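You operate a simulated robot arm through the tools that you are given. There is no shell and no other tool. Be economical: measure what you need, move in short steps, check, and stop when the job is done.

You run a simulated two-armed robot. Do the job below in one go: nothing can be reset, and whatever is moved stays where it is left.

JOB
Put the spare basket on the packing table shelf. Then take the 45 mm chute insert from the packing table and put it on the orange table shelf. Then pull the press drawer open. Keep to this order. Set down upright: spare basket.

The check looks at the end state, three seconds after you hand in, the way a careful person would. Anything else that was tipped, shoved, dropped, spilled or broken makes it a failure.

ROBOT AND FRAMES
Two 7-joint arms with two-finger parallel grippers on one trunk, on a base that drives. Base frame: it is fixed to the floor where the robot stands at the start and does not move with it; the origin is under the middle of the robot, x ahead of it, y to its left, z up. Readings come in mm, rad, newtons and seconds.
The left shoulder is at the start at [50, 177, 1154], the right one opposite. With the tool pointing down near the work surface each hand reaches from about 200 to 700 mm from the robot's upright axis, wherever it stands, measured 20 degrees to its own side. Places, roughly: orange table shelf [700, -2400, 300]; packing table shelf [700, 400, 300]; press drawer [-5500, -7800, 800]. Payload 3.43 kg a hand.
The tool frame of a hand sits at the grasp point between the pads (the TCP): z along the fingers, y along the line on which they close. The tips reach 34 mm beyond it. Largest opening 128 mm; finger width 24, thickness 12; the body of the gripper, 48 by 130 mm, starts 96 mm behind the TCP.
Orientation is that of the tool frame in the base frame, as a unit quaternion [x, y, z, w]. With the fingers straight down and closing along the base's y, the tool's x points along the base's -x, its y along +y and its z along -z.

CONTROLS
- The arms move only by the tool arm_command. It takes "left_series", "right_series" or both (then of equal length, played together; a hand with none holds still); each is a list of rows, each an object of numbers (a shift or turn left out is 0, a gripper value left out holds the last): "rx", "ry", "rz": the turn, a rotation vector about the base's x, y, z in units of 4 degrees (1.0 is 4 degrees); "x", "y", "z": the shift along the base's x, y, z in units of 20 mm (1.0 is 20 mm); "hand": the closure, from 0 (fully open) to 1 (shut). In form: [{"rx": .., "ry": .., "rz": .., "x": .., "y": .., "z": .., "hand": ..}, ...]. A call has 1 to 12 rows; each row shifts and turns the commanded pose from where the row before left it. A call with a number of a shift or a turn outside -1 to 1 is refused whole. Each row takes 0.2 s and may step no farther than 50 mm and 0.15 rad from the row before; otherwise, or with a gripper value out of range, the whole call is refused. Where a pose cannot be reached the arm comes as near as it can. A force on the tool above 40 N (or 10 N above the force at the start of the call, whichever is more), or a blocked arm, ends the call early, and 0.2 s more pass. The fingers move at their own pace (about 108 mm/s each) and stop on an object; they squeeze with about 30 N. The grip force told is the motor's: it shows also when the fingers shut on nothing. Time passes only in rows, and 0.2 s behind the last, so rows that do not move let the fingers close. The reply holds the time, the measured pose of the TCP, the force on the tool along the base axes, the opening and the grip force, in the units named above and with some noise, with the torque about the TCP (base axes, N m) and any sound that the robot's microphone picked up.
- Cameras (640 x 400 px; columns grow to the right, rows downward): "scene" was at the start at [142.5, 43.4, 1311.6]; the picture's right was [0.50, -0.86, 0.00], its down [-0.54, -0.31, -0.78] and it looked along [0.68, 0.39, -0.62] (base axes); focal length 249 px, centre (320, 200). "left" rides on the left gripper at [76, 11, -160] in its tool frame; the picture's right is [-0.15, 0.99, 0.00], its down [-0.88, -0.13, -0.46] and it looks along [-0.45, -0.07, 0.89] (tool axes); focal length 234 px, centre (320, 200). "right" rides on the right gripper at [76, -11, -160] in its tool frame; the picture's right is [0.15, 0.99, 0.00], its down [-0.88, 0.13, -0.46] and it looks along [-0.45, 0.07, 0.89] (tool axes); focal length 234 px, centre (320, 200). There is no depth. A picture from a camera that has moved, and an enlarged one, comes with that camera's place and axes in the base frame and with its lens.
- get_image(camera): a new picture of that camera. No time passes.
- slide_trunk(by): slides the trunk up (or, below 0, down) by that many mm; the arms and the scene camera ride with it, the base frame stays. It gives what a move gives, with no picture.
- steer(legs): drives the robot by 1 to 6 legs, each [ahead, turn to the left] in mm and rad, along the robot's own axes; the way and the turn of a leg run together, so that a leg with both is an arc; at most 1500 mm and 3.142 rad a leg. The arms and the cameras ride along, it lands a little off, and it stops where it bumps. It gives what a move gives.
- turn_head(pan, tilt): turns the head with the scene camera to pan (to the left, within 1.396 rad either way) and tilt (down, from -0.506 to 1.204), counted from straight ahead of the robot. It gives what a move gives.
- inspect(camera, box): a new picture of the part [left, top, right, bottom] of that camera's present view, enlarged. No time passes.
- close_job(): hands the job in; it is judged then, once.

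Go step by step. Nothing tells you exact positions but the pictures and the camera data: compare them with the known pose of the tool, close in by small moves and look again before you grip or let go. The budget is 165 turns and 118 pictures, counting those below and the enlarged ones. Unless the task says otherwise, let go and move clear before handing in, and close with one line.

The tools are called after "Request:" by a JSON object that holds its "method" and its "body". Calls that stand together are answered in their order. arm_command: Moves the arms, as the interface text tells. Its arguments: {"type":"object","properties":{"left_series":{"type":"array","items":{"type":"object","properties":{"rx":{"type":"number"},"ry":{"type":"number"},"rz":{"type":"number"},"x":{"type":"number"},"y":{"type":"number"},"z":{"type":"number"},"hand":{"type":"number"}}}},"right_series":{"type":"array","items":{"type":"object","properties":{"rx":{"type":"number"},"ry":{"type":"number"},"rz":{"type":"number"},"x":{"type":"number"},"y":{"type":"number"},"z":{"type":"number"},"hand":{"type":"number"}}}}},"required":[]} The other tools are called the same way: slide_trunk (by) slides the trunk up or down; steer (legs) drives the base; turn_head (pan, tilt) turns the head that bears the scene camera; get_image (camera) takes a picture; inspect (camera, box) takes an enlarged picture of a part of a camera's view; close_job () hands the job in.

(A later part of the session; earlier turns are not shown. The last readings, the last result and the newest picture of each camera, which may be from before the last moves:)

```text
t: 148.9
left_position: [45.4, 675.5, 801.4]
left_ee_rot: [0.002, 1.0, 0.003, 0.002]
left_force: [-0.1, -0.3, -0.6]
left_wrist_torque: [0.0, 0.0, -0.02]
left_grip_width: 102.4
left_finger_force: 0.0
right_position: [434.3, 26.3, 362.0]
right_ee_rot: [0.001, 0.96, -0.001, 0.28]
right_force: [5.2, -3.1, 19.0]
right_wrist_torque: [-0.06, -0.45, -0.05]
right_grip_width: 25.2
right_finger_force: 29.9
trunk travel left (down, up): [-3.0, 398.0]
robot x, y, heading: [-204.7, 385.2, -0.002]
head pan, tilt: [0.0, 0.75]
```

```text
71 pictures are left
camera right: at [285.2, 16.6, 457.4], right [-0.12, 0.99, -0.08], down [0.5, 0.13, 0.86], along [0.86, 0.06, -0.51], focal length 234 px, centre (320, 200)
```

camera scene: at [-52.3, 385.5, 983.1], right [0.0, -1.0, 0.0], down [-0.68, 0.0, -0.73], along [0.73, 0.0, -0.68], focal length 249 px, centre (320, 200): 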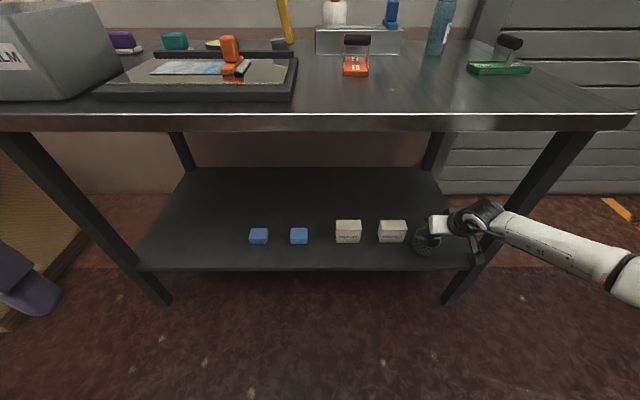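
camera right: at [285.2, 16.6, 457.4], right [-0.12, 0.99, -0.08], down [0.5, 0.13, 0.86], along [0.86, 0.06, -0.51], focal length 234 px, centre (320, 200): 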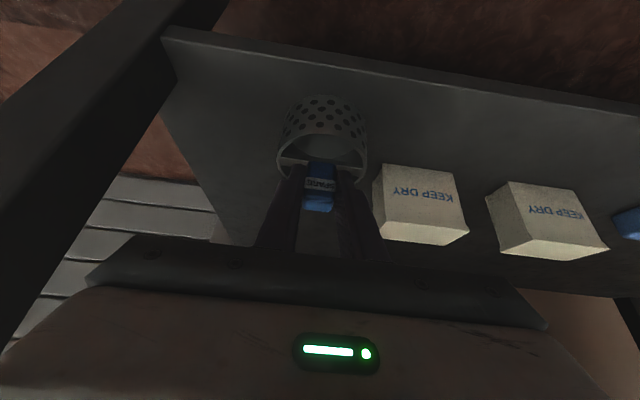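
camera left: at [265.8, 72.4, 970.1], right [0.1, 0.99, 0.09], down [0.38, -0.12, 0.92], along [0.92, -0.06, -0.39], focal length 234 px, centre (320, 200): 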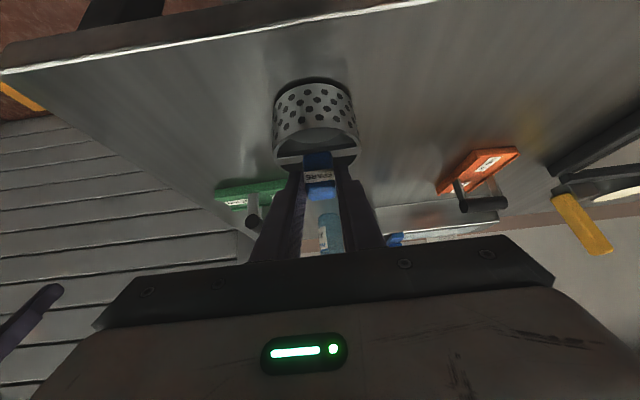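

Contact at shelf height 275. Easing, opening partly, and withdrawing along the finger axis.

Request:
{"method": "arm_command", "body": {"right_series": [{"z": 0.1}, {"hand": 0.75}, {"hand": 0.55}, {"hand": 0.55}, {"x": -0.3, "z": 0.5}, {"x": -0.5, "z": 0.8}, {"x": -0.5, "z": 0.8}, {"x": -0.5, "z": 0.8}, {"x": -0.5, "z": 0.5}, {}]}}

Request:
{"method": "get_image", "body": {"camera": "right"}}

Request:
{"method": "inspect", "body": {"camera": "scene", "box": [370, 190, 500, 290]}}

```text
t: 151.1
left_position: [47.4, 675.7, 800.7]
left_ee_rot: [0.002, 1.0, 0.003, 0.001]
left_force: [0.6, -0.7, -0.1]
left_wrist_torque: [0.0, -0.03, -0.01]
left_grip_width: 102.4
left_finger_force: 0.1
right_position: [387.5, 28.0, 427.5]
right_ee_rot: [0.002, 0.961, -0.002, 0.275]
right_force: [-0.1, -0.7, -0.3]
right_wrist_torque: [-0.01, 0.05, -0.02]
right_grip_width: 57.6
right_finger_force: 0.2
trunk travel left (down, up): [-3.0, 398.0]
robot x, y, heading: [-203.4, 387.4, -0.004]
head pan, tilt: [0.0, 0.75]
```

```text
70 pictures are left
camera right: at [237.5, 17.2, 524.3], right [-0.12, 0.99, -0.08], down [0.51, 0.13, 0.85], along [0.85, 0.06, -0.52], focal length 234 px, centre (320, 200)
```

right: 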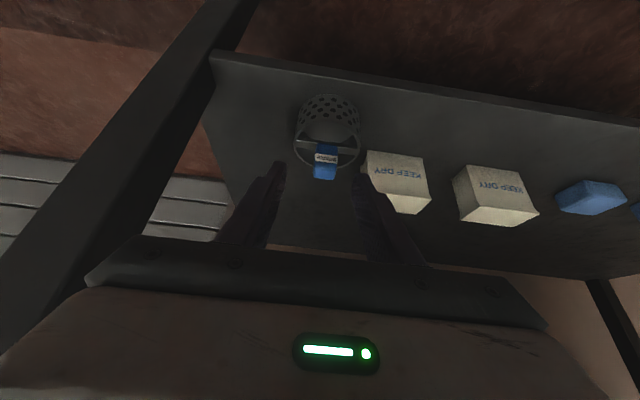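

```text
4.00 times, centred on (435, 240) of scene
camera zoom: at [-52.4, 385.5, 983.2], right [0.0, -1.0, 0.0], down [-0.68, 0.0, -0.73], along [0.73, 0.0, -0.68], focal length 997 px, centre (-140, 40)
```

zoom: 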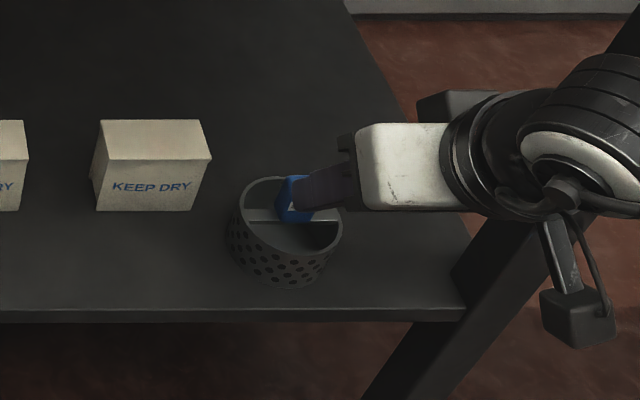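

The basket stands upright on the shelf. Next: back out, raise, shift left so the right hand lines up with the 45 mm insert at about [610,291].

Request:
{"method": "steer", "body": {"legs": [[-330, 0]]}}

Request:
{"method": "slide_trunk", "body": {"by": 322}}

Request:
{"method": "arm_command", "body": {"right_series": [{"z": 1, "hand": 0}, {"z": 1}, {"z": 1}, {"z": 1}, {"z": 1}, {"z": 1}, {"z": 1}, {"z": 1}, {"z": 1}, {"z": 1}, {"z": 1}, {}]}}

Request:
{"method": "steer", "body": {"legs": [[0, 1.575], [230, 0], [0, -1.571], [300, 0]]}}

Request:
{"method": "get_image", "body": {"camera": "right"}}

Request:
{"method": "get_image", "body": {"camera": "scene"}}

```text
t: 153.3
left_position: [-291.8, 678.5, 801.6]
left_ee_rot: [0.003, 1.0, 0.004, 0.0]
left_force: [0.5, 0.2, -0.4]
left_wrist_torque: [0.0, 0.01, -0.01]
left_grip_width: 102.4
left_finger_force: 0.1
right_position: [48.8, 27.3, 428.2]
right_ee_rot: [0.003, 0.961, -0.002, 0.276]
right_force: [0.9, 0.5, -0.1]
right_wrist_torque: [-0.01, -0.03, -0.02]
right_grip_width: 57.5
right_finger_force: 0.1
trunk travel left (down, up): [-3.0, 398.0]
robot x, y, heading: [-538.1, 384.3, -0.003]
head pan, tilt: [0.0, 0.75]
```

```text
t: 156.5
left_position: [-290.5, 677.5, 1122.3]
left_ee_rot: [0.002, 1.0, 0.002, 0.0]
left_force: [-0.4, 0.5, 0.0]
left_wrist_torque: [0.01, 0.02, 0.0]
left_grip_width: 102.3
left_finger_force: 0.1
right_position: [47.9, 27.4, 750.5]
right_ee_rot: [0.003, 0.961, -0.002, 0.275]
right_force: [-0.4, 0.3, 0.8]
right_wrist_torque: [-0.01, -0.01, -0.03]
right_grip_width: 57.9
right_finger_force: 0.0
trunk travel left (down, up): [-325.0, 76.0]
robot x, y, heading: [-541.8, 387.3, -0.006]
head pan, tilt: [0.0, 0.75]
```

```text
t: 159.1
left_position: [-291.7, 677.4, 1123.2]
left_ee_rot: [0.002, 1.0, 0.003, 0.001]
left_force: [-0.3, 0.0, 0.2]
left_wrist_torque: [0.02, 0.02, 0.0]
left_grip_width: 102.5
left_finger_force: 0.0
right_position: [46.1, 27.3, 969.8]
right_ee_rot: [0.003, 0.961, -0.002, 0.276]
right_force: [-0.1, -0.5, -0.4]
right_wrist_torque: [-0.01, -0.01, 0.0]
right_grip_width: 128.3
right_finger_force: 0.1
trunk travel left (down, up): [-325.0, 76.0]
robot x, y, heading: [-542.8, 385.8, -0.0]
head pan, tilt: [0.0, 0.75]
```

```text
t: 170.2
left_position: [-14.1, 935.3, 1123.2]
left_ee_rot: [-0.025, 1.0, 0.003, 0.001]
left_force: [1.0, -0.6, -1.0]
left_wrist_torque: [0.0, 0.04, 0.01]
left_grip_width: 102.3
left_finger_force: 0.1
right_position: [358.7, 304.8, 970.7]
right_ee_rot: [-0.024, 0.961, 0.006, 0.276]
right_force: [0.4, 0.6, 0.5]
right_wrist_torque: [0.04, 0.04, 0.0]
right_grip_width: 128.1
right_finger_force: 0.0
trunk travel left (down, up): [-325.0, 76.0]
robot x, y, heading: [-248.6, 632.0, 0.049]
head pan, tilt: [0.0, 0.75]
```

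```text
68 pictures are left
camera right: at [210.8, 287.1, 1065.8], right [-0.17, 0.98, -0.08], down [0.5, 0.16, 0.85], along [0.85, 0.11, -0.52], focal length 234 px, centre (320, 200)
```

right: 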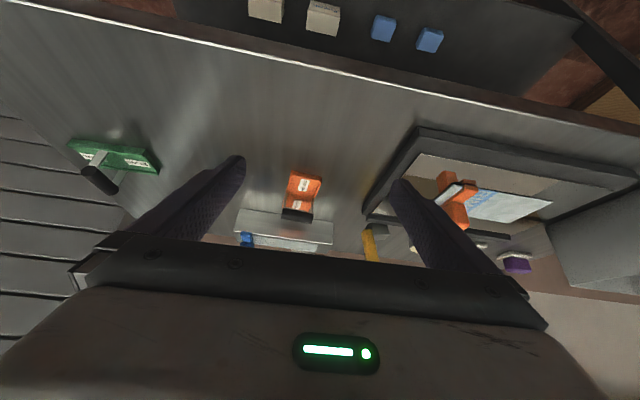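

```text
67 pictures are left
camera scene: at [-98.2, 639.1, 1305.1], right [0.05, -1.0, 0.0], down [-0.68, -0.03, -0.73], along [0.73, 0.04, -0.68], focal length 249 px, centre (320, 200)
```

scene: 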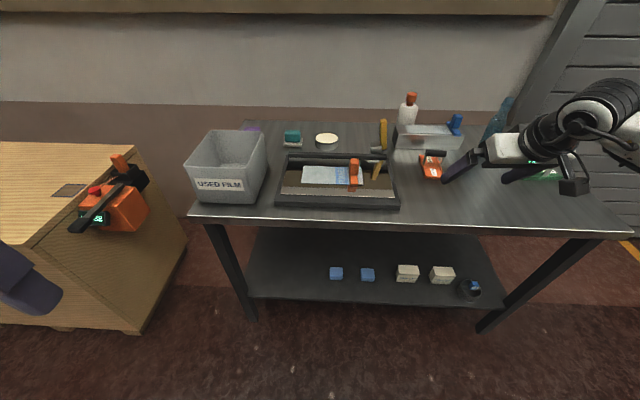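

Insert handle is near [634,298]. Straightening the heading and moving closer to view it.

Request:
{"method": "steer", "body": {"legs": [[0, -0.049], [150, 0]]}}

Request:
{"method": "inspect", "body": {"camera": "right", "box": [200, 120, 440, 270]}}

Request:
{"method": "inspect", "body": {"camera": "scene", "box": [380, 80, 540, 200]}}

```text
t: 172.0
left_position: [150.8, 922.6, 1122.4]
left_ee_rot: [0.0, 1.0, 0.002, 0.002]
left_force: [1.0, 0.4, 0.2]
left_wrist_torque: [0.02, 0.02, 0.03]
left_grip_width: 102.4
left_finger_force: 0.0
right_position: [493.2, 275.4, 970.2]
right_ee_rot: [-0.001, 0.961, 0.0, 0.276]
right_force: [-0.3, 0.7, -0.8]
right_wrist_torque: [-0.03, 0.01, 0.02]
right_grip_width: 127.9
right_finger_force: 0.0
trunk travel left (down, up): [-325.0, 76.0]
robot x, y, heading: [-94.4, 629.4, -0.001]
head pan, tilt: [0.0, 0.75]
```

```text
2.67 times, centred on (320, 195) of right
camera zoom: at [343.8, 264.8, 1065.7], right [-0.12, 0.99, -0.08], down [0.51, 0.13, 0.85], along [0.85, 0.07, -0.52], focal length 624 px, centre (320, 213)
```

zoom: 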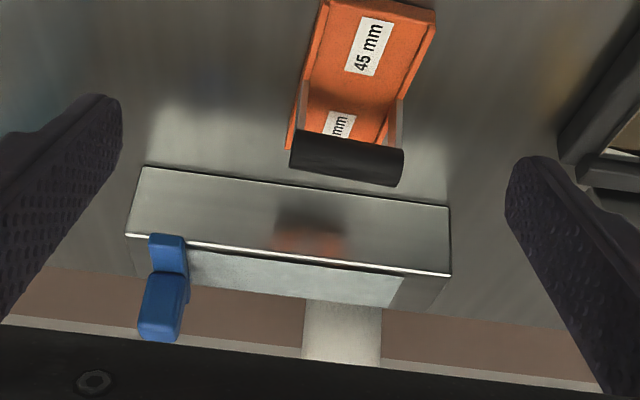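

```text
3.33 times, centred on (460, 140) of scene
camera zoom: at [52.8, 631.8, 1305.0], right [0.0, -1.0, 0.0], down [-0.68, 0.0, -0.73], along [0.73, 0.0, -0.68], focal length 830 px, centre (-147, 400)
```

zoom: 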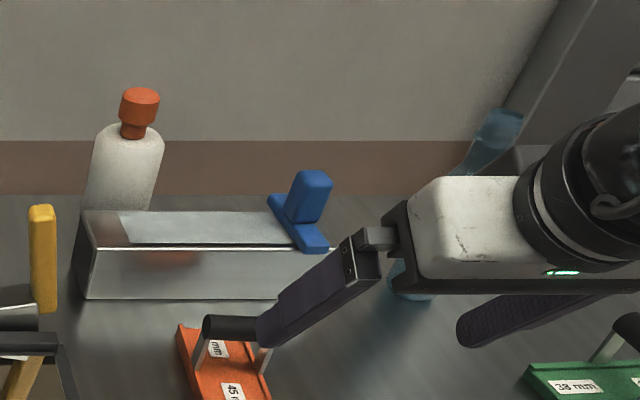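

Bar handle is centred at about [614,299,864], ~47 mm long along y. Driving 95 mm ahead, then descending around it.

Request:
{"method": "steer", "body": {"legs": [[85, 0]]}}

Request:
{"method": "arm_command", "body": {"right_series": [{"y": 0.6, "z": -0.5}, {"y": 0.6, "z": -0.7}, {"z": -0.8, "x": 0.3}, {"z": -0.8, "x": 0.3}, {}]}}

Request:
{"method": "inspect", "body": {"camera": "right", "box": [200, 120, 440, 270]}}

```text
t: 173.1
left_position: [236.1, 922.8, 1122.0]
left_ee_rot: [0.002, 1.0, 0.003, 0.001]
left_force: [0.5, -0.9, -0.9]
left_wrist_torque: [0.0, 0.03, 0.0]
left_grip_width: 102.2
left_finger_force: 0.1
right_position: [576.7, 275.0, 968.5]
right_ee_rot: [0.001, 0.962, 0.0, 0.275]
right_force: [-0.9, 0.7, 0.2]
right_wrist_torque: [-0.02, 0.02, 0.02]
right_grip_width: 128.0
right_finger_force: 0.1
trunk travel left (down, up): [-325.0, 76.0]
robot x, y, heading: [-18.4, 628.6, 0.001]
head pan, tilt: [0.0, 0.75]
```

```text
t: 174.3
left_position: [235.4, 923.4, 1123.3]
left_ee_rot: [0.001, 1.0, 0.003, 0.001]
left_force: [0.3, -0.3, 0.3]
left_wrist_torque: [0.05, 0.01, 0.0]
left_grip_width: 102.3
left_finger_force: 0.2
right_position: [589.1, 299.4, 914.5]
right_ee_rot: [0.001, 0.961, -0.001, 0.275]
right_force: [-0.2, 0.2, -0.7]
right_wrist_torque: [0.0, 0.0, 0.04]
right_grip_width: 128.1
right_finger_force: 0.0
trunk travel left (down, up): [-325.0, 76.0]
robot x, y, heading: [-10.1, 628.5, 0.0]
head pan, tilt: [0.0, 0.75]
```

```text
2.67 times, centred on (320, 195) of right
camera zoom: at [439.4, 288.9, 1010.3], right [-0.12, 0.99, -0.08], down [0.51, 0.13, 0.85], along [0.85, 0.06, -0.52], focal length 624 px, centre (320, 213)
```

zoom: 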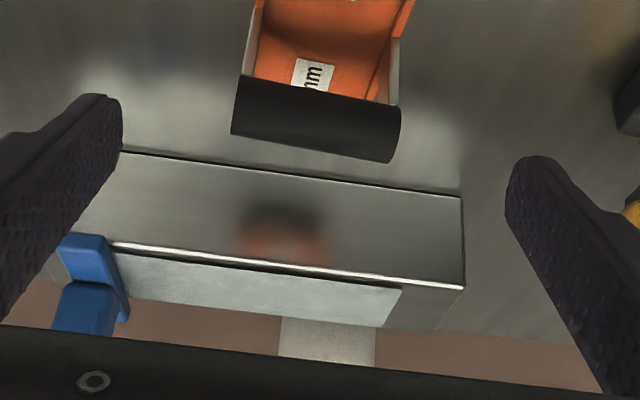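

Bar confirmed at [613,297,864]. Final descent.

Request:
{"method": "arm_command", "body": {"right_series": [{"x": 0.4, "z": -0.8, "y": -0.1}, {"x": 0.4, "z": -0.8}, {"x": 0.35, "z": -0.7}, {}]}}

Request:
{"method": "get_image", "body": {"camera": "right"}}

Request:
{"method": "inspect", "body": {"camera": "scene", "box": [380, 80, 540, 200]}}

```text
t: 175.3
left_position: [234.8, 922.6, 1123.0]
left_ee_rot: [0.001, 1.0, 0.002, 0.001]
left_force: [0.4, 1.1, -0.1]
left_wrist_torque: [0.02, -0.01, 0.03]
left_grip_width: 102.3
left_finger_force: 0.0
right_position: [611.8, 297.4, 867.3]
right_ee_rot: [0.0, 0.961, -0.001, 0.276]
right_force: [-0.7, 0.0, -0.9]
right_wrist_torque: [0.03, 0.05, -0.01]
right_grip_width: 128.2
right_finger_force: 0.0
trunk travel left (down, up): [-325.0, 76.0]
robot x, y, heading: [-15.3, 632.2, 0.001]
head pan, tilt: [0.0, 0.75]
```

```text
63 pictures are left
camera right: at [462.7, 286.8, 964.3], right [-0.12, 0.99, -0.08], down [0.51, 0.13, 0.85], along [0.85, 0.06, -0.52], focal length 234 px, centre (320, 200)
```

right: 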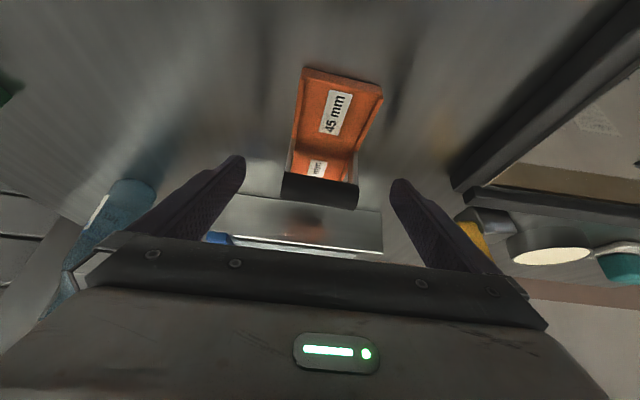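

```text
3.33 times, centred on (460, 140) of scene
camera zoom: at [136.6, 631.6, 1305.2], right [0.0, -1.0, 0.0], down [-0.68, 0.0, -0.73], along [0.73, 0.0, -0.68], focal length 830 px, centre (-147, 400)
```

zoom: 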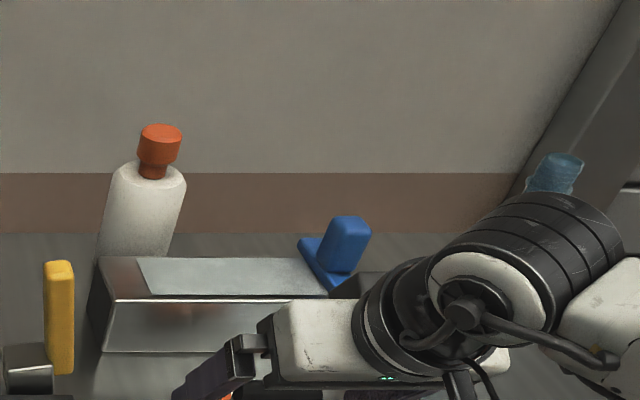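

The TCP coincides with the bar. Closing.

Request:
{"method": "arm_command", "body": {"right_series": [{"hand": 0.4}, {"hand": 0.6}, {"hand": 1}, {"hand": 1}, {"hand": 1}]}}

Request:
{"method": "get_image", "body": {"camera": "right"}}

```text
t: 176.5
left_position: [235.2, 922.7, 1124.1]
left_ee_rot: [0.0, 1.0, 0.002, 0.0]
left_force: [0.2, -0.6, -0.8]
left_wrist_torque: [0.0, 0.01, -0.03]
left_grip_width: 102.0
left_finger_force: 0.1
right_position: [612.4, 297.5, 867.2]
right_ee_rot: [0.0, 0.961, -0.001, 0.276]
right_force: [-0.1, 0.3, 0.4]
right_wrist_torque: [-0.08, 0.02, 0.01]
right_grip_width: 80.6
right_finger_force: 29.6
trunk travel left (down, up): [-325.0, 76.0]
robot x, y, heading: [-17.3, 630.3, -0.001]
head pan, tilt: [0.0, 0.75]
```

```text
61 pictures are left
camera right: at [462.7, 286.9, 964.4], right [-0.12, 0.99, -0.08], down [0.51, 0.13, 0.85], along [0.85, 0.06, -0.52], focal length 234 px, centre (320, 200)
```

right: 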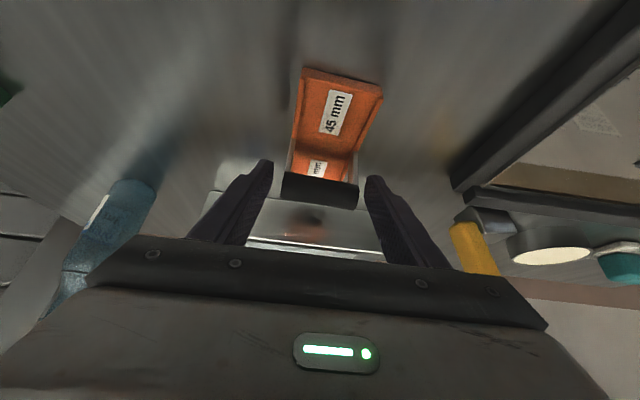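

The fingers stopped at 80 mm although the bar looks ~55 mm wide; waiting a moment and re-checking.

Request:
{"method": "arm_command", "body": {"right_series": [{"hand": 1}, {"hand": 1}, {"hand": 1}]}}

Request:
{"method": "inspect", "body": {"camera": "right", "box": [230, 60, 430, 250]}}

```text
t: 177.3
left_position: [234.5, 922.0, 1123.9]
left_ee_rot: [0.002, 1.0, 0.002, 0.001]
left_force: [0.2, -0.9, 0.0]
left_wrist_torque: [0.01, -0.02, 0.03]
left_grip_width: 102.5
left_finger_force: 0.1
right_position: [612.9, 297.5, 869.0]
right_ee_rot: [0.0, 0.961, -0.001, 0.276]
right_force: [0.3, 0.0, 0.7]
right_wrist_torque: [0.01, 0.02, 0.0]
right_grip_width: 80.6
right_finger_force: 30.0
trunk travel left (down, up): [-325.0, 76.0]
robot x, y, heading: [-16.4, 627.6, 0.004]
head pan, tilt: [0.0, 0.75]
```

```text
2.11 times, centred on (330, 155) of right
camera zoom: at [462.8, 286.9, 964.4], right [-0.12, 0.99, -0.08], down [0.51, 0.13, 0.85], along [0.85, 0.06, -0.52], focal length 493 px, centre (299, 295)
```

zoom: 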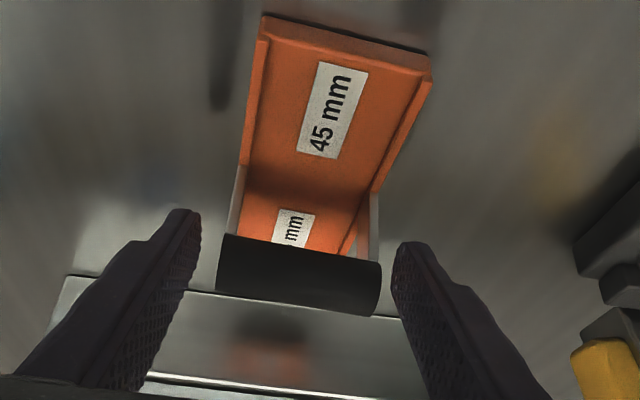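

The fingers are stalled at 80.6 mm with full force, so something is held (perhaps end caps). Testing with a small lift.

Request:
{"method": "arm_command", "body": {"right_series": [{"z": 0.3}, {"z": 0.4}, {"z": 0.5}, {}]}}

Request:
{"method": "inspect", "body": {"camera": "right", "box": [230, 60, 430, 250]}}

```text
t: 178.3
left_position: [235.0, 922.4, 1122.8]
left_ee_rot: [0.001, 1.0, 0.003, 0.002]
left_force: [0.0, 0.5, -0.4]
left_wrist_torque: [0.0, 0.01, 0.03]
left_grip_width: 102.3
left_finger_force: 0.1
right_position: [611.4, 298.9, 892.9]
right_ee_rot: [0.0, 0.961, -0.001, 0.276]
right_force: [-0.1, 0.5, -2.2]
right_wrist_torque: [0.01, 0.02, 0.0]
right_grip_width: 80.7
right_finger_force: 30.0
trunk travel left (down, up): [-325.0, 76.0]
robot x, y, heading: [-16.3, 632.9, -0.002]
head pan, tilt: [0.0, 0.75]
```

```text
2.11 times, centred on (330, 155) of right
camera zoom: at [462.6, 287.1, 988.5], right [-0.12, 0.99, -0.08], down [0.51, 0.13, 0.85], along [0.85, 0.06, -0.52], focal length 493 px, centre (299, 295)
```

zoom: 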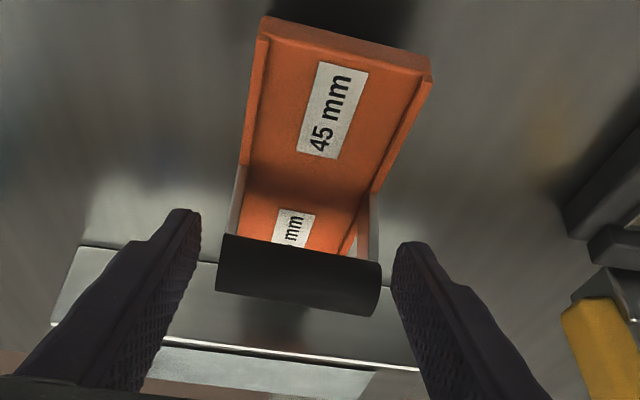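

The insert lifts with the hand: it's held. Lifting more, backing off, and looking right toward the orange table.

Request:
{"method": "arm_command", "body": {"right_series": [{"z": 0.8}, {"z": 1}, {"z": 1}, {}]}}

Request:
{"method": "steer", "body": {"legs": [[-550, 0]]}}

Request:
{"method": "turn_head", "body": {"pan": -0.9, "tilt": 0.35}}

Request:
{"method": "get_image", "body": {"camera": "scene"}}

```text
t: 179.3
left_position: [235.1, 923.2, 1123.3]
left_ee_rot: [0.001, 1.0, 0.003, 0.0]
left_force: [1.1, -0.3, 0.9]
left_wrist_torque: [0.02, -0.01, -0.03]
left_grip_width: 102.8
left_finger_force: 0.0
right_position: [611.8, 296.7, 947.6]
right_ee_rot: [0.0, 0.961, -0.001, 0.276]
right_force: [0.0, 0.7, -2.1]
right_wrist_torque: [0.02, 0.03, 0.01]
right_grip_width: 80.6
right_finger_force: 30.0
trunk travel left (down, up): [-325.0, 76.0]
robot x, y, heading: [-12.4, 630.3, 0.0]
head pan, tilt: [0.0, 0.75]
```

```text
t: 182.5
left_position: [-316.6, 921.3, 1122.0]
left_ee_rot: [0.003, 1.0, 0.003, 0.001]
left_force: [-0.8, 0.3, 0.9]
left_wrist_torque: [0.0, -0.02, 0.0]
left_grip_width: 102.5
left_finger_force: 0.0
right_position: [55.9, 295.7, 949.1]
right_ee_rot: [0.003, 0.961, -0.001, 0.276]
right_force: [-0.5, 0.1, -1.1]
right_wrist_torque: [0.01, 0.01, -0.01]
right_grip_width: 80.6
right_finger_force: 29.8
trunk travel left (down, up): [-325.0, 76.0]
robot x, y, heading: [-566.6, 634.4, -0.004]
head pan, tilt: [0.0, 0.75]
```

```text
t: 183.7
left_position: [-316.8, 922.7, 1122.7]
left_ee_rot: [0.004, 1.0, 0.004, 0.0]
left_force: [0.5, -0.2, 0.4]
left_wrist_torque: [-0.02, 0.02, -0.01]
left_grip_width: 102.6
left_finger_force: 0.0
right_position: [57.3, 295.6, 948.3]
right_ee_rot: [0.003, 0.961, -0.002, 0.275]
right_force: [0.1, 0.5, -1.1]
right_wrist_torque: [0.01, 0.04, 0.0]
right_grip_width: 80.7
right_finger_force: 30.2
trunk travel left (down, up): [-325.0, 76.0]
robot x, y, heading: [-570.7, 629.9, -0.003]
head pan, tilt: [-0.901, 0.351]
```

```text
58 pictures are left
camera scene: at [-441.6, 559.3, 1340.7], right [-0.79, -0.62, 0.0], down [-0.21, 0.27, -0.94], along [0.58, -0.74, -0.34], focal length 249 px, centre (320, 200)
```

scene: 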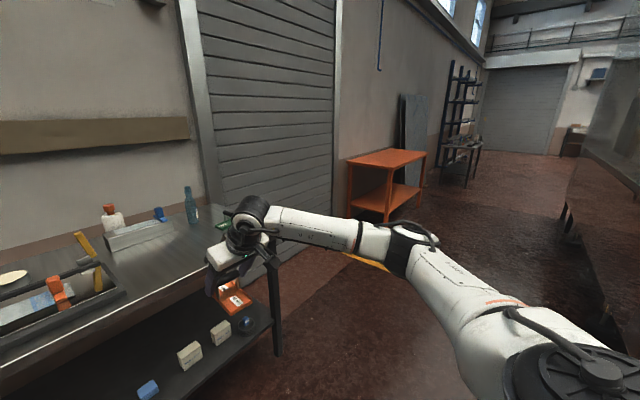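

The orange table spans about x 480–1050, y -1830 to -2985; the corridor is clear with a wall near x -1137. Driving there in legs.

Request:
{"method": "steer", "body": {"legs": [[0, -1.2], [600, 0], [0, -0.37], [1500, 0], [520, 0]]}}

Request:
{"method": "turn_head", "body": {"pan": 0.7, "tilt": 0.5}}

Request:
{"method": "get_image", "body": {"camera": "scene"}}

```text
t: 197.4
left_position: [-100.2, -1604.6, 1121.1]
left_ee_rot: [0.713, 0.701, -0.002, -0.001]
left_force: [-0.3, -0.4, -0.7]
left_wrist_torque: [-0.02, 0.0, 0.01]
left_grip_width: 102.5
left_finger_force: 0.0
right_position: [-726.1, -1972.3, 950.8]
right_ee_rot: [0.68, 0.68, -0.198, 0.192]
right_force: [-0.3, 0.3, -1.4]
right_wrist_torque: [0.04, 0.01, -0.01]
right_grip_width: 80.3
right_finger_force: 30.0
trunk travel left (down, up): [-325.0, 76.0]
robot x, y, heading: [-395.7, -1353.8, -1.584]
head pan, tilt: [-0.901, 0.351]
stopped in leg 4: the robot was blocked; the commanded pose is now the measured one
```

```text
t: 199.1
left_position: [-101.9, -1607.2, 1119.8]
left_ee_rot: [0.713, 0.701, -0.002, -0.001]
left_force: [0.6, 0.9, -0.7]
left_wrist_torque: [0.01, 0.01, 0.01]
left_grip_width: 102.4
left_finger_force: 0.1
right_position: [-729.1, -1971.8, 950.4]
right_ee_rot: [0.682, 0.678, -0.199, 0.19]
right_force: [-0.2, 0.5, -1.3]
right_wrist_torque: [0.01, -0.01, 0.0]
right_grip_width: 80.2
right_finger_force: 30.0
trunk travel left (down, up): [-325.0, 76.0]
robot x, y, heading: [-394.2, -1351.2, -1.583]
head pan, tilt: [0.7, 0.499]
```

```text
57 pictures are left
camera scene: at [-329.7, -1491.9, 1326.4], right [-0.77, -0.63, 0.01], down [-0.31, 0.37, -0.87], along [0.55, -0.68, -0.48], focal length 249 px, centre (320, 200)
```

scene: 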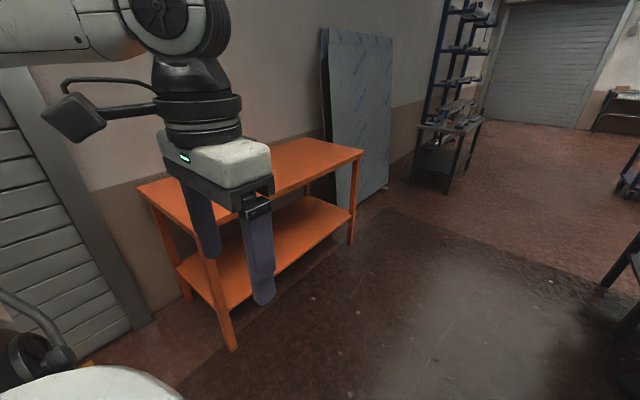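

The drive was blocked at y≈-1353. Looking to the right side and ahead to see what touched.

Request:
{"method": "turn_head", "body": {"pan": -0.6, "tilt": 0.6}}

Request:
{"method": "get_image", "body": {"camera": "scene"}}

Request:
{"method": "get_image", "body": {"camera": "right"}}

```text
t: 200.5
left_position: [-100.3, -1605.2, 1119.0]
left_ee_rot: [0.713, 0.701, -0.001, -0.001]
left_force: [-0.9, 1.0, 0.2]
left_wrist_torque: [0.02, 0.01, 0.01]
left_grip_width: 102.1
left_finger_force: 0.1
right_position: [-728.9, -1972.8, 950.0]
right_ee_rot: [0.682, 0.678, -0.198, 0.19]
right_force: [-1.1, 0.6, -2.5]
right_wrist_torque: [0.02, -0.04, 0.0]
right_grip_width: 80.7
right_finger_force: 30.2
trunk travel left (down, up): [-325.0, 76.0]
robot x, y, heading: [-395.5, -1350.0, -1.583]
head pan, tilt: [-0.6, 0.6]
```

```text
56 pictures are left
camera scene: at [-438.3, -1493.5, 1318.3], right [-0.82, 0.58, 0.01], down [0.32, 0.46, -0.83], along [-0.48, -0.67, -0.56], focal length 249 px, centre (320, 200)
```

scene: 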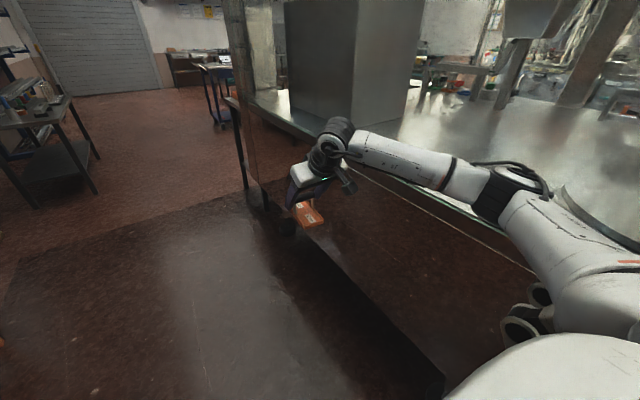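

```text
55 pictures are left
camera right: at [-737.9, -1823.3, 1046.9], right [0.99, 0.12, -0.09], down [0.13, -0.51, 0.85], along [0.05, -0.85, -0.52], focal length 234 px, centre (320, 200)
```

right: 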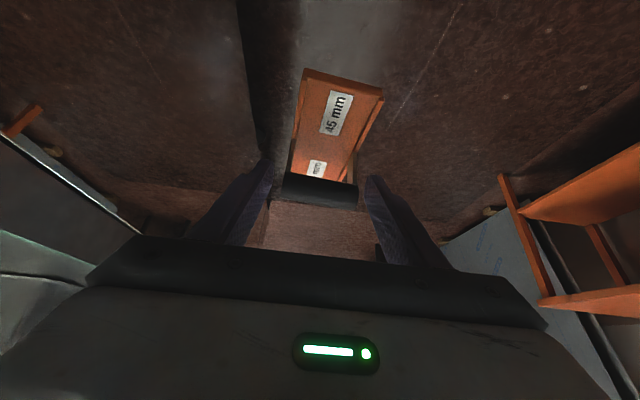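

The right elbow is close to the counter edge near x≈-1030. I'll reverse a bit, angle away toward +x, then continue to y≈-1770 and face the orange table.

Request:
{"method": "steer", "body": {"legs": [[-80, 0], [0, 0.69], [300, 0], [0, -0.68], [265, 0], [0, 1.575]]}}

Request:
{"method": "turn_head", "body": {"pan": -0.3, "tilt": 0.75}}

Request:
{"method": "get_image", "body": {"camera": "scene"}}

Request:
{"method": "get_image", "body": {"camera": "right"}}

```text
t: 201.7
left_position: [-102.2, -1523.4, 1121.4]
left_ee_rot: [0.714, 0.7, 0.0, 0.0]
left_force: [0.6, 0.3, 0.2]
left_wrist_torque: [-0.01, -0.03, 0.01]
left_grip_width: 102.3
left_finger_force: 0.1
right_position: [-725.4, -1892.5, 948.9]
right_ee_rot: [0.68, 0.68, -0.195, 0.192]
right_force: [-0.1, -0.5, -1.3]
right_wrist_torque: [0.01, -0.01, 0.01]
right_grip_width: 80.6
right_finger_force: 29.8
trunk travel left (down, up): [-325.0, 76.0]
robot x, y, heading: [-396.5, -1274.5, -1.583]
head pan, tilt: [-0.6, 0.6]
stopped in leg 1: the robot was blocked; the commanded pose is now the measured one
```

```text
t: 202.5
left_position: [-102.8, -1524.1, 1122.0]
left_ee_rot: [0.713, 0.701, -0.001, 0.001]
left_force: [-0.4, -0.6, 0.6]
left_wrist_torque: [0.0, 0.01, 0.01]
left_grip_width: 102.4
left_finger_force: 0.0
right_position: [-725.4, -1892.9, 949.4]
right_ee_rot: [0.68, 0.68, -0.195, 0.192]
right_force: [0.7, -1.1, -1.7]
right_wrist_torque: [0.04, 0.01, 0.0]
right_grip_width: 80.6
right_finger_force: 29.7
trunk travel left (down, up): [-325.0, 76.0]
robot x, y, heading: [-395.3, -1272.1, -1.583]
head pan, tilt: [-0.3, 0.75]
```

```text
54 pictures are left
camera scene: at [-414.4, -1418.9, 1305.5], right [-0.95, 0.31, 0.01], down [0.2, 0.65, -0.73], along [-0.23, -0.7, -0.68], focal length 249 px, centre (320, 200)
```

scene: 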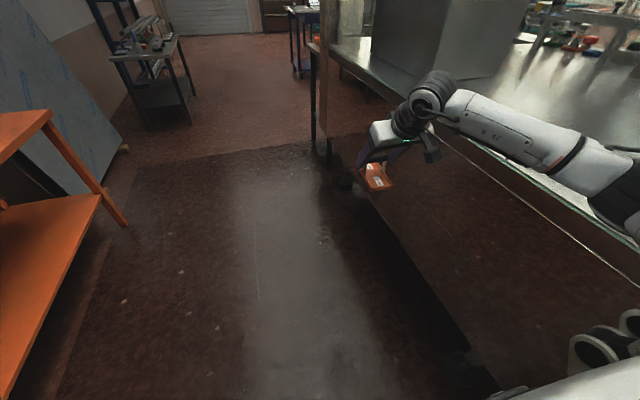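

```text
53 pictures are left
camera right: at [-736.1, -1743.1, 1045.2], right [0.99, 0.12, -0.08], down [0.13, -0.51, 0.85], along [0.06, -0.85, -0.52], focal length 234 px, centre (320, 200)
```

right: 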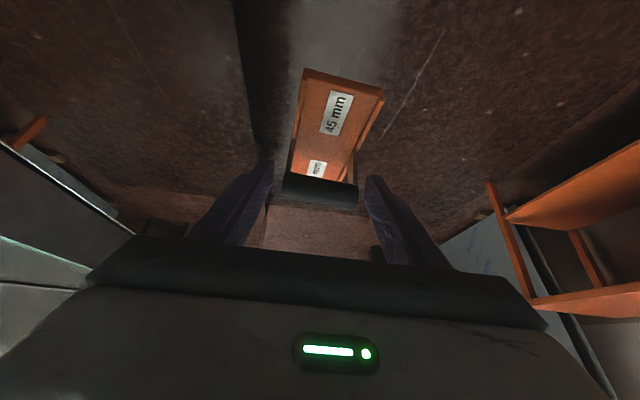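

Blocked again after 78 mm, so the elbow is likely grazing the counter. Rotating left swings it away; doing a small turn first.

Request:
{"method": "turn_head", "body": {"pan": -1.3, "tilt": 0.75}}

Request:
{"method": "get_image", "body": {"camera": "scene"}}

Request:
{"method": "steer", "body": {"legs": [[0, 0.3]]}}

```text
t: 203.8
left_position: [-102.3, -1525.0, 1120.4]
left_ee_rot: [0.713, 0.701, -0.001, 0.0]
left_force: [-0.2, 0.1, 0.6]
left_wrist_torque: [0.0, 0.01, 0.02]
left_grip_width: 102.3
left_finger_force: 0.0
right_position: [-725.1, -1891.6, 947.7]
right_ee_rot: [0.679, 0.68, -0.196, 0.193]
right_force: [-0.4, 0.2, -1.2]
right_wrist_torque: [0.03, -0.02, 0.01]
right_grip_width: 80.7
right_finger_force: 30.5
trunk travel left (down, up): [-325.0, 76.0]
robot x, y, heading: [-397.5, -1272.9, -1.583]
head pan, tilt: [-1.3, 0.75]
```

```text
52 pictures are left
camera scene: at [-469.0, -1361.4, 1305.7], right [-0.26, 0.97, 0.0], down [0.65, 0.17, -0.74], along [-0.71, -0.19, -0.68], focal length 249 px, centre (320, 200)
```

scene: 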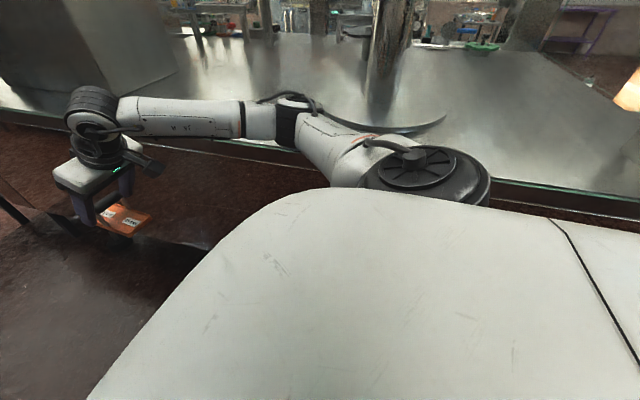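

```text
t: 205.1
left_position: [-46.0, -1430.7, 1122.9]
left_ee_rot: [0.602, 0.798, 0.002, 0.002]
left_force: [1.0, -0.1, 0.0]
left_wrist_torque: [0.02, 0.01, -0.01]
left_grip_width: 102.4
left_finger_force: 0.0
right_position: [-533.7, -1964.6, 946.4]
right_ee_rot: [0.573, 0.772, -0.163, 0.221]
right_force: [0.5, -0.3, -1.2]
right_wrist_torque: [-0.01, 0.04, 0.0]
right_grip_width: 80.7
right_finger_force: 29.9
trunk travel left (down, up): [-325.0, 76.0]
robot x, y, heading: [-394.2, -1271.9, -1.281]
head pan, tilt: [-1.3, 0.75]
```

The turn freed it. Continuing with the planned legs.

Request:
{"method": "steer", "body": {"legs": [[0, 0.38], [330, 0], [0, -0.68], [250, 0], [0, 1.585]]}}

Request:
{"method": "turn_head", "body": {"pan": -0.3, "tilt": 0.7}}

Request:
{"method": "get_image", "body": {"camera": "scene"}}

Request:
{"method": "get_image", "body": {"camera": "right"}}

```text
t: 215.5
left_position: [62.9, -1496.9, 1121.9]
left_ee_rot: [0.005, 1.0, 0.002, 0.0]
left_force: [0.0, -0.6, -0.7]
left_wrist_torque: [0.02, -0.03, 0.0]
left_grip_width: 102.4
left_finger_force: 0.1
right_position: [434.5, -2117.4, 945.3]
right_ee_rot: [-0.002, 0.962, 0.001, 0.275]
right_force: [0.2, 0.4, -1.3]
right_wrist_torque: [0.01, 0.02, -0.02]
right_grip_width: 80.2
right_finger_force: 30.7
trunk travel left (down, up): [-325.0, 76.0]
robot x, y, heading: [-185.8, -1785.2, -0.005]
head pan, tilt: [-1.3, 0.75]
```

```text
t: 216.8
left_position: [62.3, -1498.0, 1122.0]
left_ee_rot: [0.006, 1.0, 0.002, 0.001]
left_force: [-0.3, 0.3, 0.4]
left_wrist_torque: [0.04, 0.01, 0.02]
left_grip_width: 102.3
left_finger_force: 0.1
right_position: [435.0, -2118.4, 945.9]
right_ee_rot: [-0.003, 0.962, 0.002, 0.274]
right_force: [0.4, -0.2, -0.8]
right_wrist_torque: [-0.02, 0.04, 0.01]
right_grip_width: 80.4
right_finger_force: 29.8
trunk travel left (down, up): [-325.0, 76.0]
robot x, y, heading: [-190.9, -1783.6, -0.004]
head pan, tilt: [-0.3, 0.7]
```

```text
51 pictures are left
camera scene: at [-39.4, -1811.0, 1309.4], right [-0.3, -0.95, 0.0], down [-0.61, 0.19, -0.76], along [0.73, -0.23, -0.64], focal length 249 px, centre (320, 200)
```

scene: 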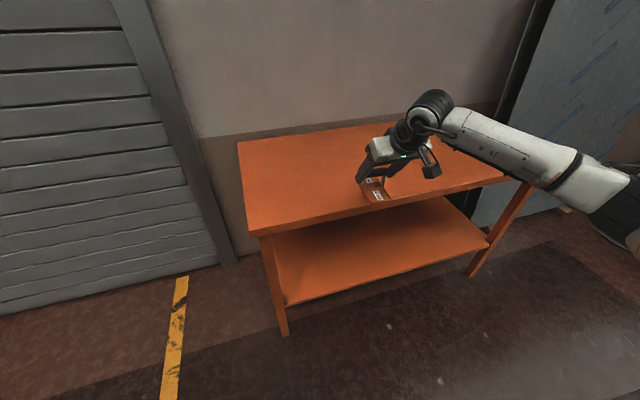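

```text
50 pictures are left
camera right: at [286.6, -2129.4, 1042.3], right [-0.13, 0.99, -0.08], down [0.51, 0.13, 0.85], along [0.85, 0.07, -0.52], focal length 234 px, centre (320, 200)
```

right: 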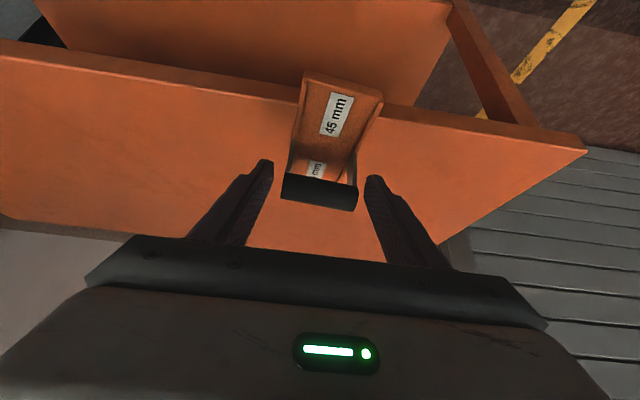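

The orange table: top front edge x≈456, shelf front x≈508, spanning y -1840 to -2900 and empty. Backing off 280 mm, then lowering.

Request:
{"method": "steer", "body": {"legs": [[-290, 0]]}}

Request:
{"method": "slide_trunk", "body": {"by": -322}}

Request:
{"method": "arm_command", "body": {"right_series": [{"z": -1, "x": -0.1}, {"z": -1, "x": -0.1}, {"z": -1, "x": -0.1}, {"z": -1, "x": -0.1}, {"z": -1, "x": -0.1}, {"z": -1, "x": -0.1}, {"z": -1, "x": -0.1}, {"z": -1, "x": -0.1}, {"z": -1, "x": -0.1}, {"z": -1}, {}]}}

Request:
{"method": "steer", "body": {"legs": [[250, 0]]}}

Request:
{"method": "get_image", "body": {"camera": "right"}}

Request:
{"method": "get_image", "body": {"camera": "scene"}}

```text
t: 218.8
left_position: [-232.4, -1497.0, 1122.3]
left_ee_rot: [0.006, 1.0, 0.003, 0.001]
left_force: [-0.2, -0.2, -0.6]
left_wrist_torque: [0.01, 0.01, -0.02]
left_grip_width: 102.2
left_finger_force: 0.0
right_position: [141.1, -2115.6, 945.4]
right_ee_rot: [-0.003, 0.962, 0.002, 0.274]
right_force: [-0.7, -0.3, -2.2]
right_wrist_torque: [0.03, 0.02, 0.02]
right_grip_width: 80.4
right_finger_force: 29.3
trunk travel left (down, up): [-325.0, 76.0]
robot x, y, heading: [-481.3, -1782.5, -0.003]
head pan, tilt: [-0.3, 0.7]
```

```text
t: 222.0
left_position: [-232.0, -1497.4, 801.6]
left_ee_rot: [0.005, 1.0, 0.002, 0.0]
left_force: [-0.6, 0.1, 0.5]
left_wrist_torque: [0.03, 0.03, 0.0]
left_grip_width: 102.5
left_finger_force: 0.1
right_position: [140.1, -2116.3, 624.3]
right_ee_rot: [-0.004, 0.962, 0.002, 0.274]
right_force: [0.3, 0.8, -2.5]
right_wrist_torque: [-0.01, 0.02, -0.01]
right_grip_width: 80.4
right_finger_force: 29.7
trunk travel left (down, up): [-3.0, 398.0]
robot x, y, heading: [-484.5, -1784.7, -0.001]
head pan, tilt: [-0.3, 0.7]
```

```text
t: 224.4
left_position: [-232.5, -1497.3, 801.9]
left_ee_rot: [0.006, 1.0, 0.003, 0.001]
left_force: [0.6, 0.0, 0.4]
left_wrist_torque: [-0.01, 0.01, 0.05]
left_grip_width: 102.5
left_finger_force: 0.1
right_position: [123.6, -2115.9, 421.6]
right_ee_rot: [-0.003, 0.962, 0.002, 0.274]
right_force: [-0.4, -0.1, -1.6]
right_wrist_torque: [-0.06, 0.01, 0.01]
right_grip_width: 80.5
right_finger_force: 30.2
trunk travel left (down, up): [-3.0, 398.0]
robot x, y, heading: [-481.2, -1783.0, -0.002]
head pan, tilt: [-0.3, 0.7]
```

```text
t: 226.2
left_position: [11.5, -1497.8, 799.8]
left_ee_rot: [0.006, 1.0, 0.003, 0.0]
left_force: [0.1, -1.1, 0.2]
left_wrist_torque: [0.02, 0.02, -0.01]
left_grip_width: 102.6
left_finger_force: 0.0
right_position: [365.5, -2117.4, 420.8]
right_ee_rot: [-0.004, 0.962, 0.002, 0.273]
right_force: [-0.5, 0.0, -1.8]
right_wrist_torque: [0.01, 0.03, -0.04]
right_grip_width: 80.2
right_finger_force: 29.5
trunk travel left (down, up): [-3.0, 398.0]
robot x, y, heading: [-238.4, -1784.3, -0.002]
head pan, tilt: [-0.3, 0.7]
```

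```text
49 pictures are left
camera right: at [217.2, -2129.2, 518.9], right [-0.13, 0.99, -0.08], down [0.51, 0.13, 0.85], along [0.85, 0.07, -0.52], focal length 234 px, centre (320, 200)
```

right: 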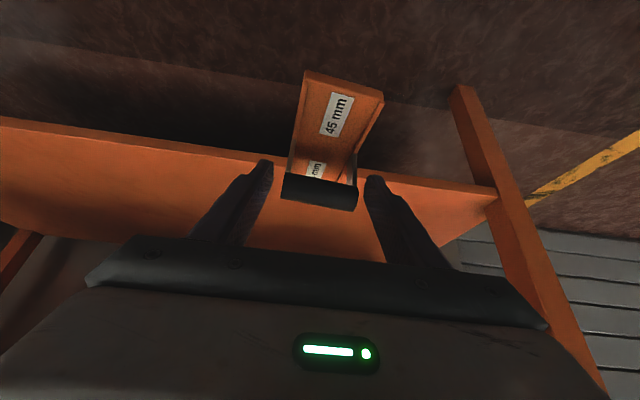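

```text
48 pictures are left
camera scene: at [-90.7, -1810.7, 987.4], right [-0.3, -0.95, 0.0], down [-0.61, 0.19, -0.76], along [0.73, -0.23, -0.64], focal length 249 px, centre (320, 200)
```

scene: 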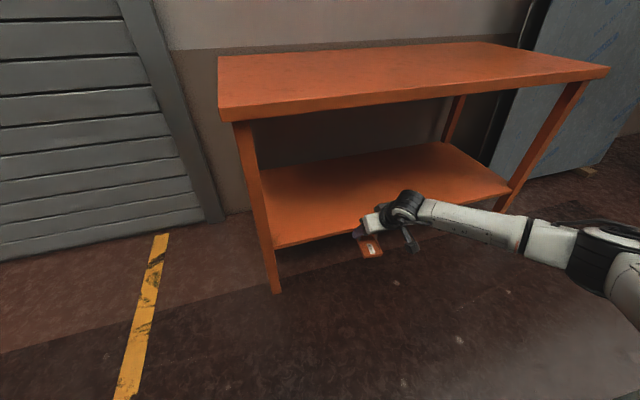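

Shelf surface ≈ z 278, front x≈512. Driving in 250 mm, then lowering.

Request:
{"method": "steer", "body": {"legs": [[255, 0]]}}

Request:
{"method": "arm_command", "body": {"right_series": [{"z": -0.7}, {"z": -0.7}, {"z": -0.7}, {"z": -0.5}, {}]}}

Request:
{"method": "get_image", "body": {"camera": "right"}}

Request:
{"method": "inspect", "body": {"camera": "scene", "box": [280, 140, 480, 280]}}

```text
t: 228.1
left_position: [267.4, -1498.8, 801.3]
left_ee_rot: [0.004, 1.0, 0.003, -0.001]
left_force: [-0.2, 0.8, 0.6]
left_wrist_torque: [0.0, 0.0, 0.04]
left_grip_width: 102.4
left_finger_force: 0.1
right_position: [622.2, -2116.4, 422.1]
right_ee_rot: [-0.003, 0.962, 0.001, 0.274]
right_force: [-0.2, 0.4, -1.9]
right_wrist_torque: [0.01, 0.04, 0.01]
right_grip_width: 80.5
right_finger_force: 30.0
trunk travel left (down, up): [-3.0, 398.0]
robot x, y, heading: [14.7, -1786.8, -0.003]
head pan, tilt: [-0.3, 0.7]
```

```text
t: 229.2
left_position: [267.5, -1497.8, 800.8]
left_ee_rot: [0.004, 1.0, 0.003, 0.0]
left_force: [0.9, -0.4, 0.7]
left_wrist_torque: [0.0, 0.0, 0.0]
left_grip_width: 102.3
left_finger_force: 0.1
right_position: [623.4, -2114.7, 368.2]
right_ee_rot: [-0.003, 0.962, 0.001, 0.274]
right_force: [-1.1, -0.1, 0.2]
right_wrist_torque: [-0.08, -0.07, -0.01]
right_grip_width: 80.3
right_finger_force: 29.7
trunk travel left (down, up): [-3.0, 398.0]
robot x, y, heading: [15.6, -1785.0, -0.002]
head pan, tilt: [-0.3, 0.7]
```

```text
47 pictures are left
camera right: at [474.8, -2128.3, 465.8], right [-0.13, 0.99, -0.08], down [0.51, 0.13, 0.85], along [0.85, 0.07, -0.52], focal length 234 px, centre (320, 200)
```

right: 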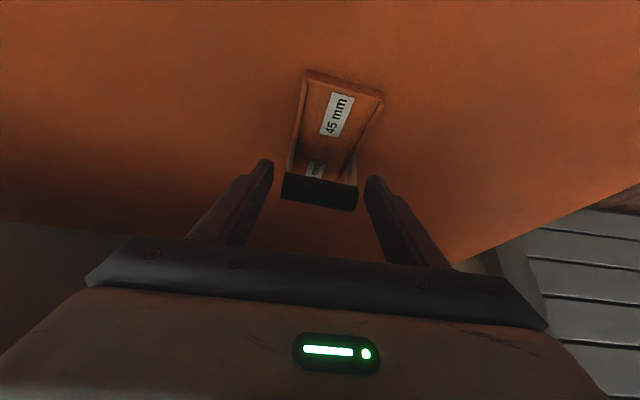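

```text
2.86 times, centred on (380, 210) of scene
camera zoom: at [165.4, -1811.1, 987.4], right [-0.3, -0.95, 0.0], down [-0.61, 0.19, -0.76], along [0.73, -0.23, -0.64], focal length 712 px, centre (149, 171)
```

zoom: 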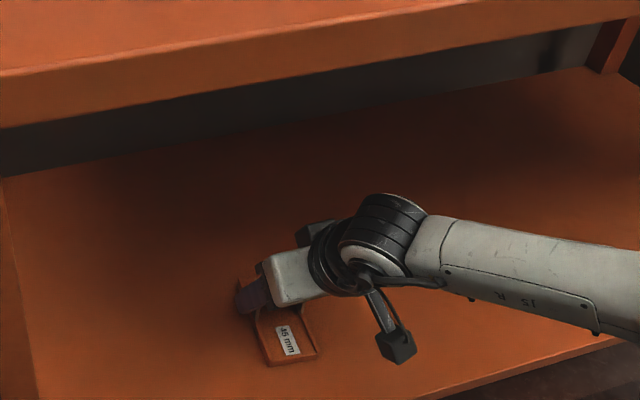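

The load seems to be transferring at z 368. Lowering in tiny steps to confirm contact.

Request:
{"method": "arm_command", "body": {"right_series": [{"z": -0.1}, {"z": -0.1}, {}]}}

```text
t: 230.1
left_position: [266.1, -1498.1, 801.3]
left_ee_rot: [0.004, 1.0, 0.002, 0.001]
left_force: [-0.3, 0.0, 0.0]
left_wrist_torque: [0.0, 0.0, 0.04]
left_grip_width: 102.6
left_finger_force: 0.1
right_position: [624.7, -2115.4, 367.9]
right_ee_rot: [-0.004, 0.961, 0.002, 0.276]
right_force: [-4.8, 0.6, 16.6]
right_wrist_torque: [-0.53, 0.13, -0.15]
right_grip_width: 80.3
right_finger_force: 30.6
trunk travel left (down, up): [-3.0, 398.0]
robot x, y, heading: [19.4, -1787.3, 0.001]
head pan, tilt: [-0.3, 0.7]
```

Contact confirmed. Easing, opening, and withdrawing along the finger axis.

Request:
{"method": "arm_command", "body": {"right_series": [{"z": 0.15}, {"hand": 0.2}, {"hand": 0}, {"hand": 0}, {"x": -0.3, "z": 0.5}, {"x": -0.5, "z": 0.8}, {"x": -0.5, "z": 0.8}, {"x": -0.5, "z": 0.6}, {}]}}

Request:
{"method": "get_image", "body": {"camera": "right"}}

```text
t: 232.1
left_position: [266.3, -1499.5, 801.0]
left_ee_rot: [0.004, 1.0, 0.003, 0.0]
left_force: [-0.3, 0.9, 0.5]
left_wrist_torque: [-0.02, 0.0, 0.02]
left_grip_width: 102.0
left_finger_force: 0.1
right_position: [586.1, -2115.7, 422.6]
right_ee_rot: [-0.004, 0.962, 0.002, 0.273]
right_force: [0.7, -0.7, 0.0]
right_wrist_torque: [0.0, 0.01, 0.0]
right_grip_width: 128.2
right_finger_force: 0.1
trunk travel left (down, up): [-3.0, 398.0]
robot x, y, heading: [15.7, -1784.0, -0.0]
head pan, tilt: [-0.3, 0.7]
```

```text
45 pictures are left
camera right: at [438.1, -2127.7, 519.8], right [-0.13, 0.99, -0.08], down [0.51, 0.13, 0.85], along [0.85, 0.07, -0.52], focal length 234 px, centre (320, 200)
```

right: 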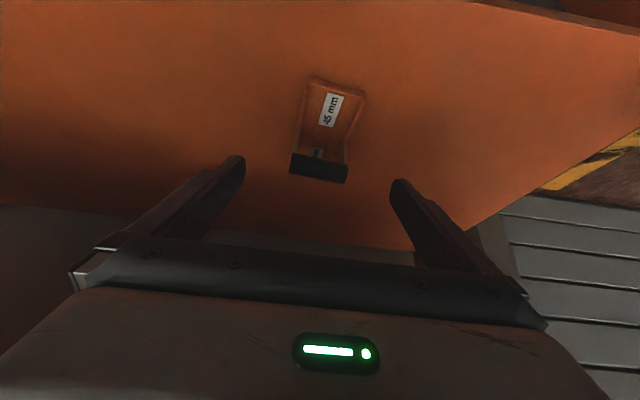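

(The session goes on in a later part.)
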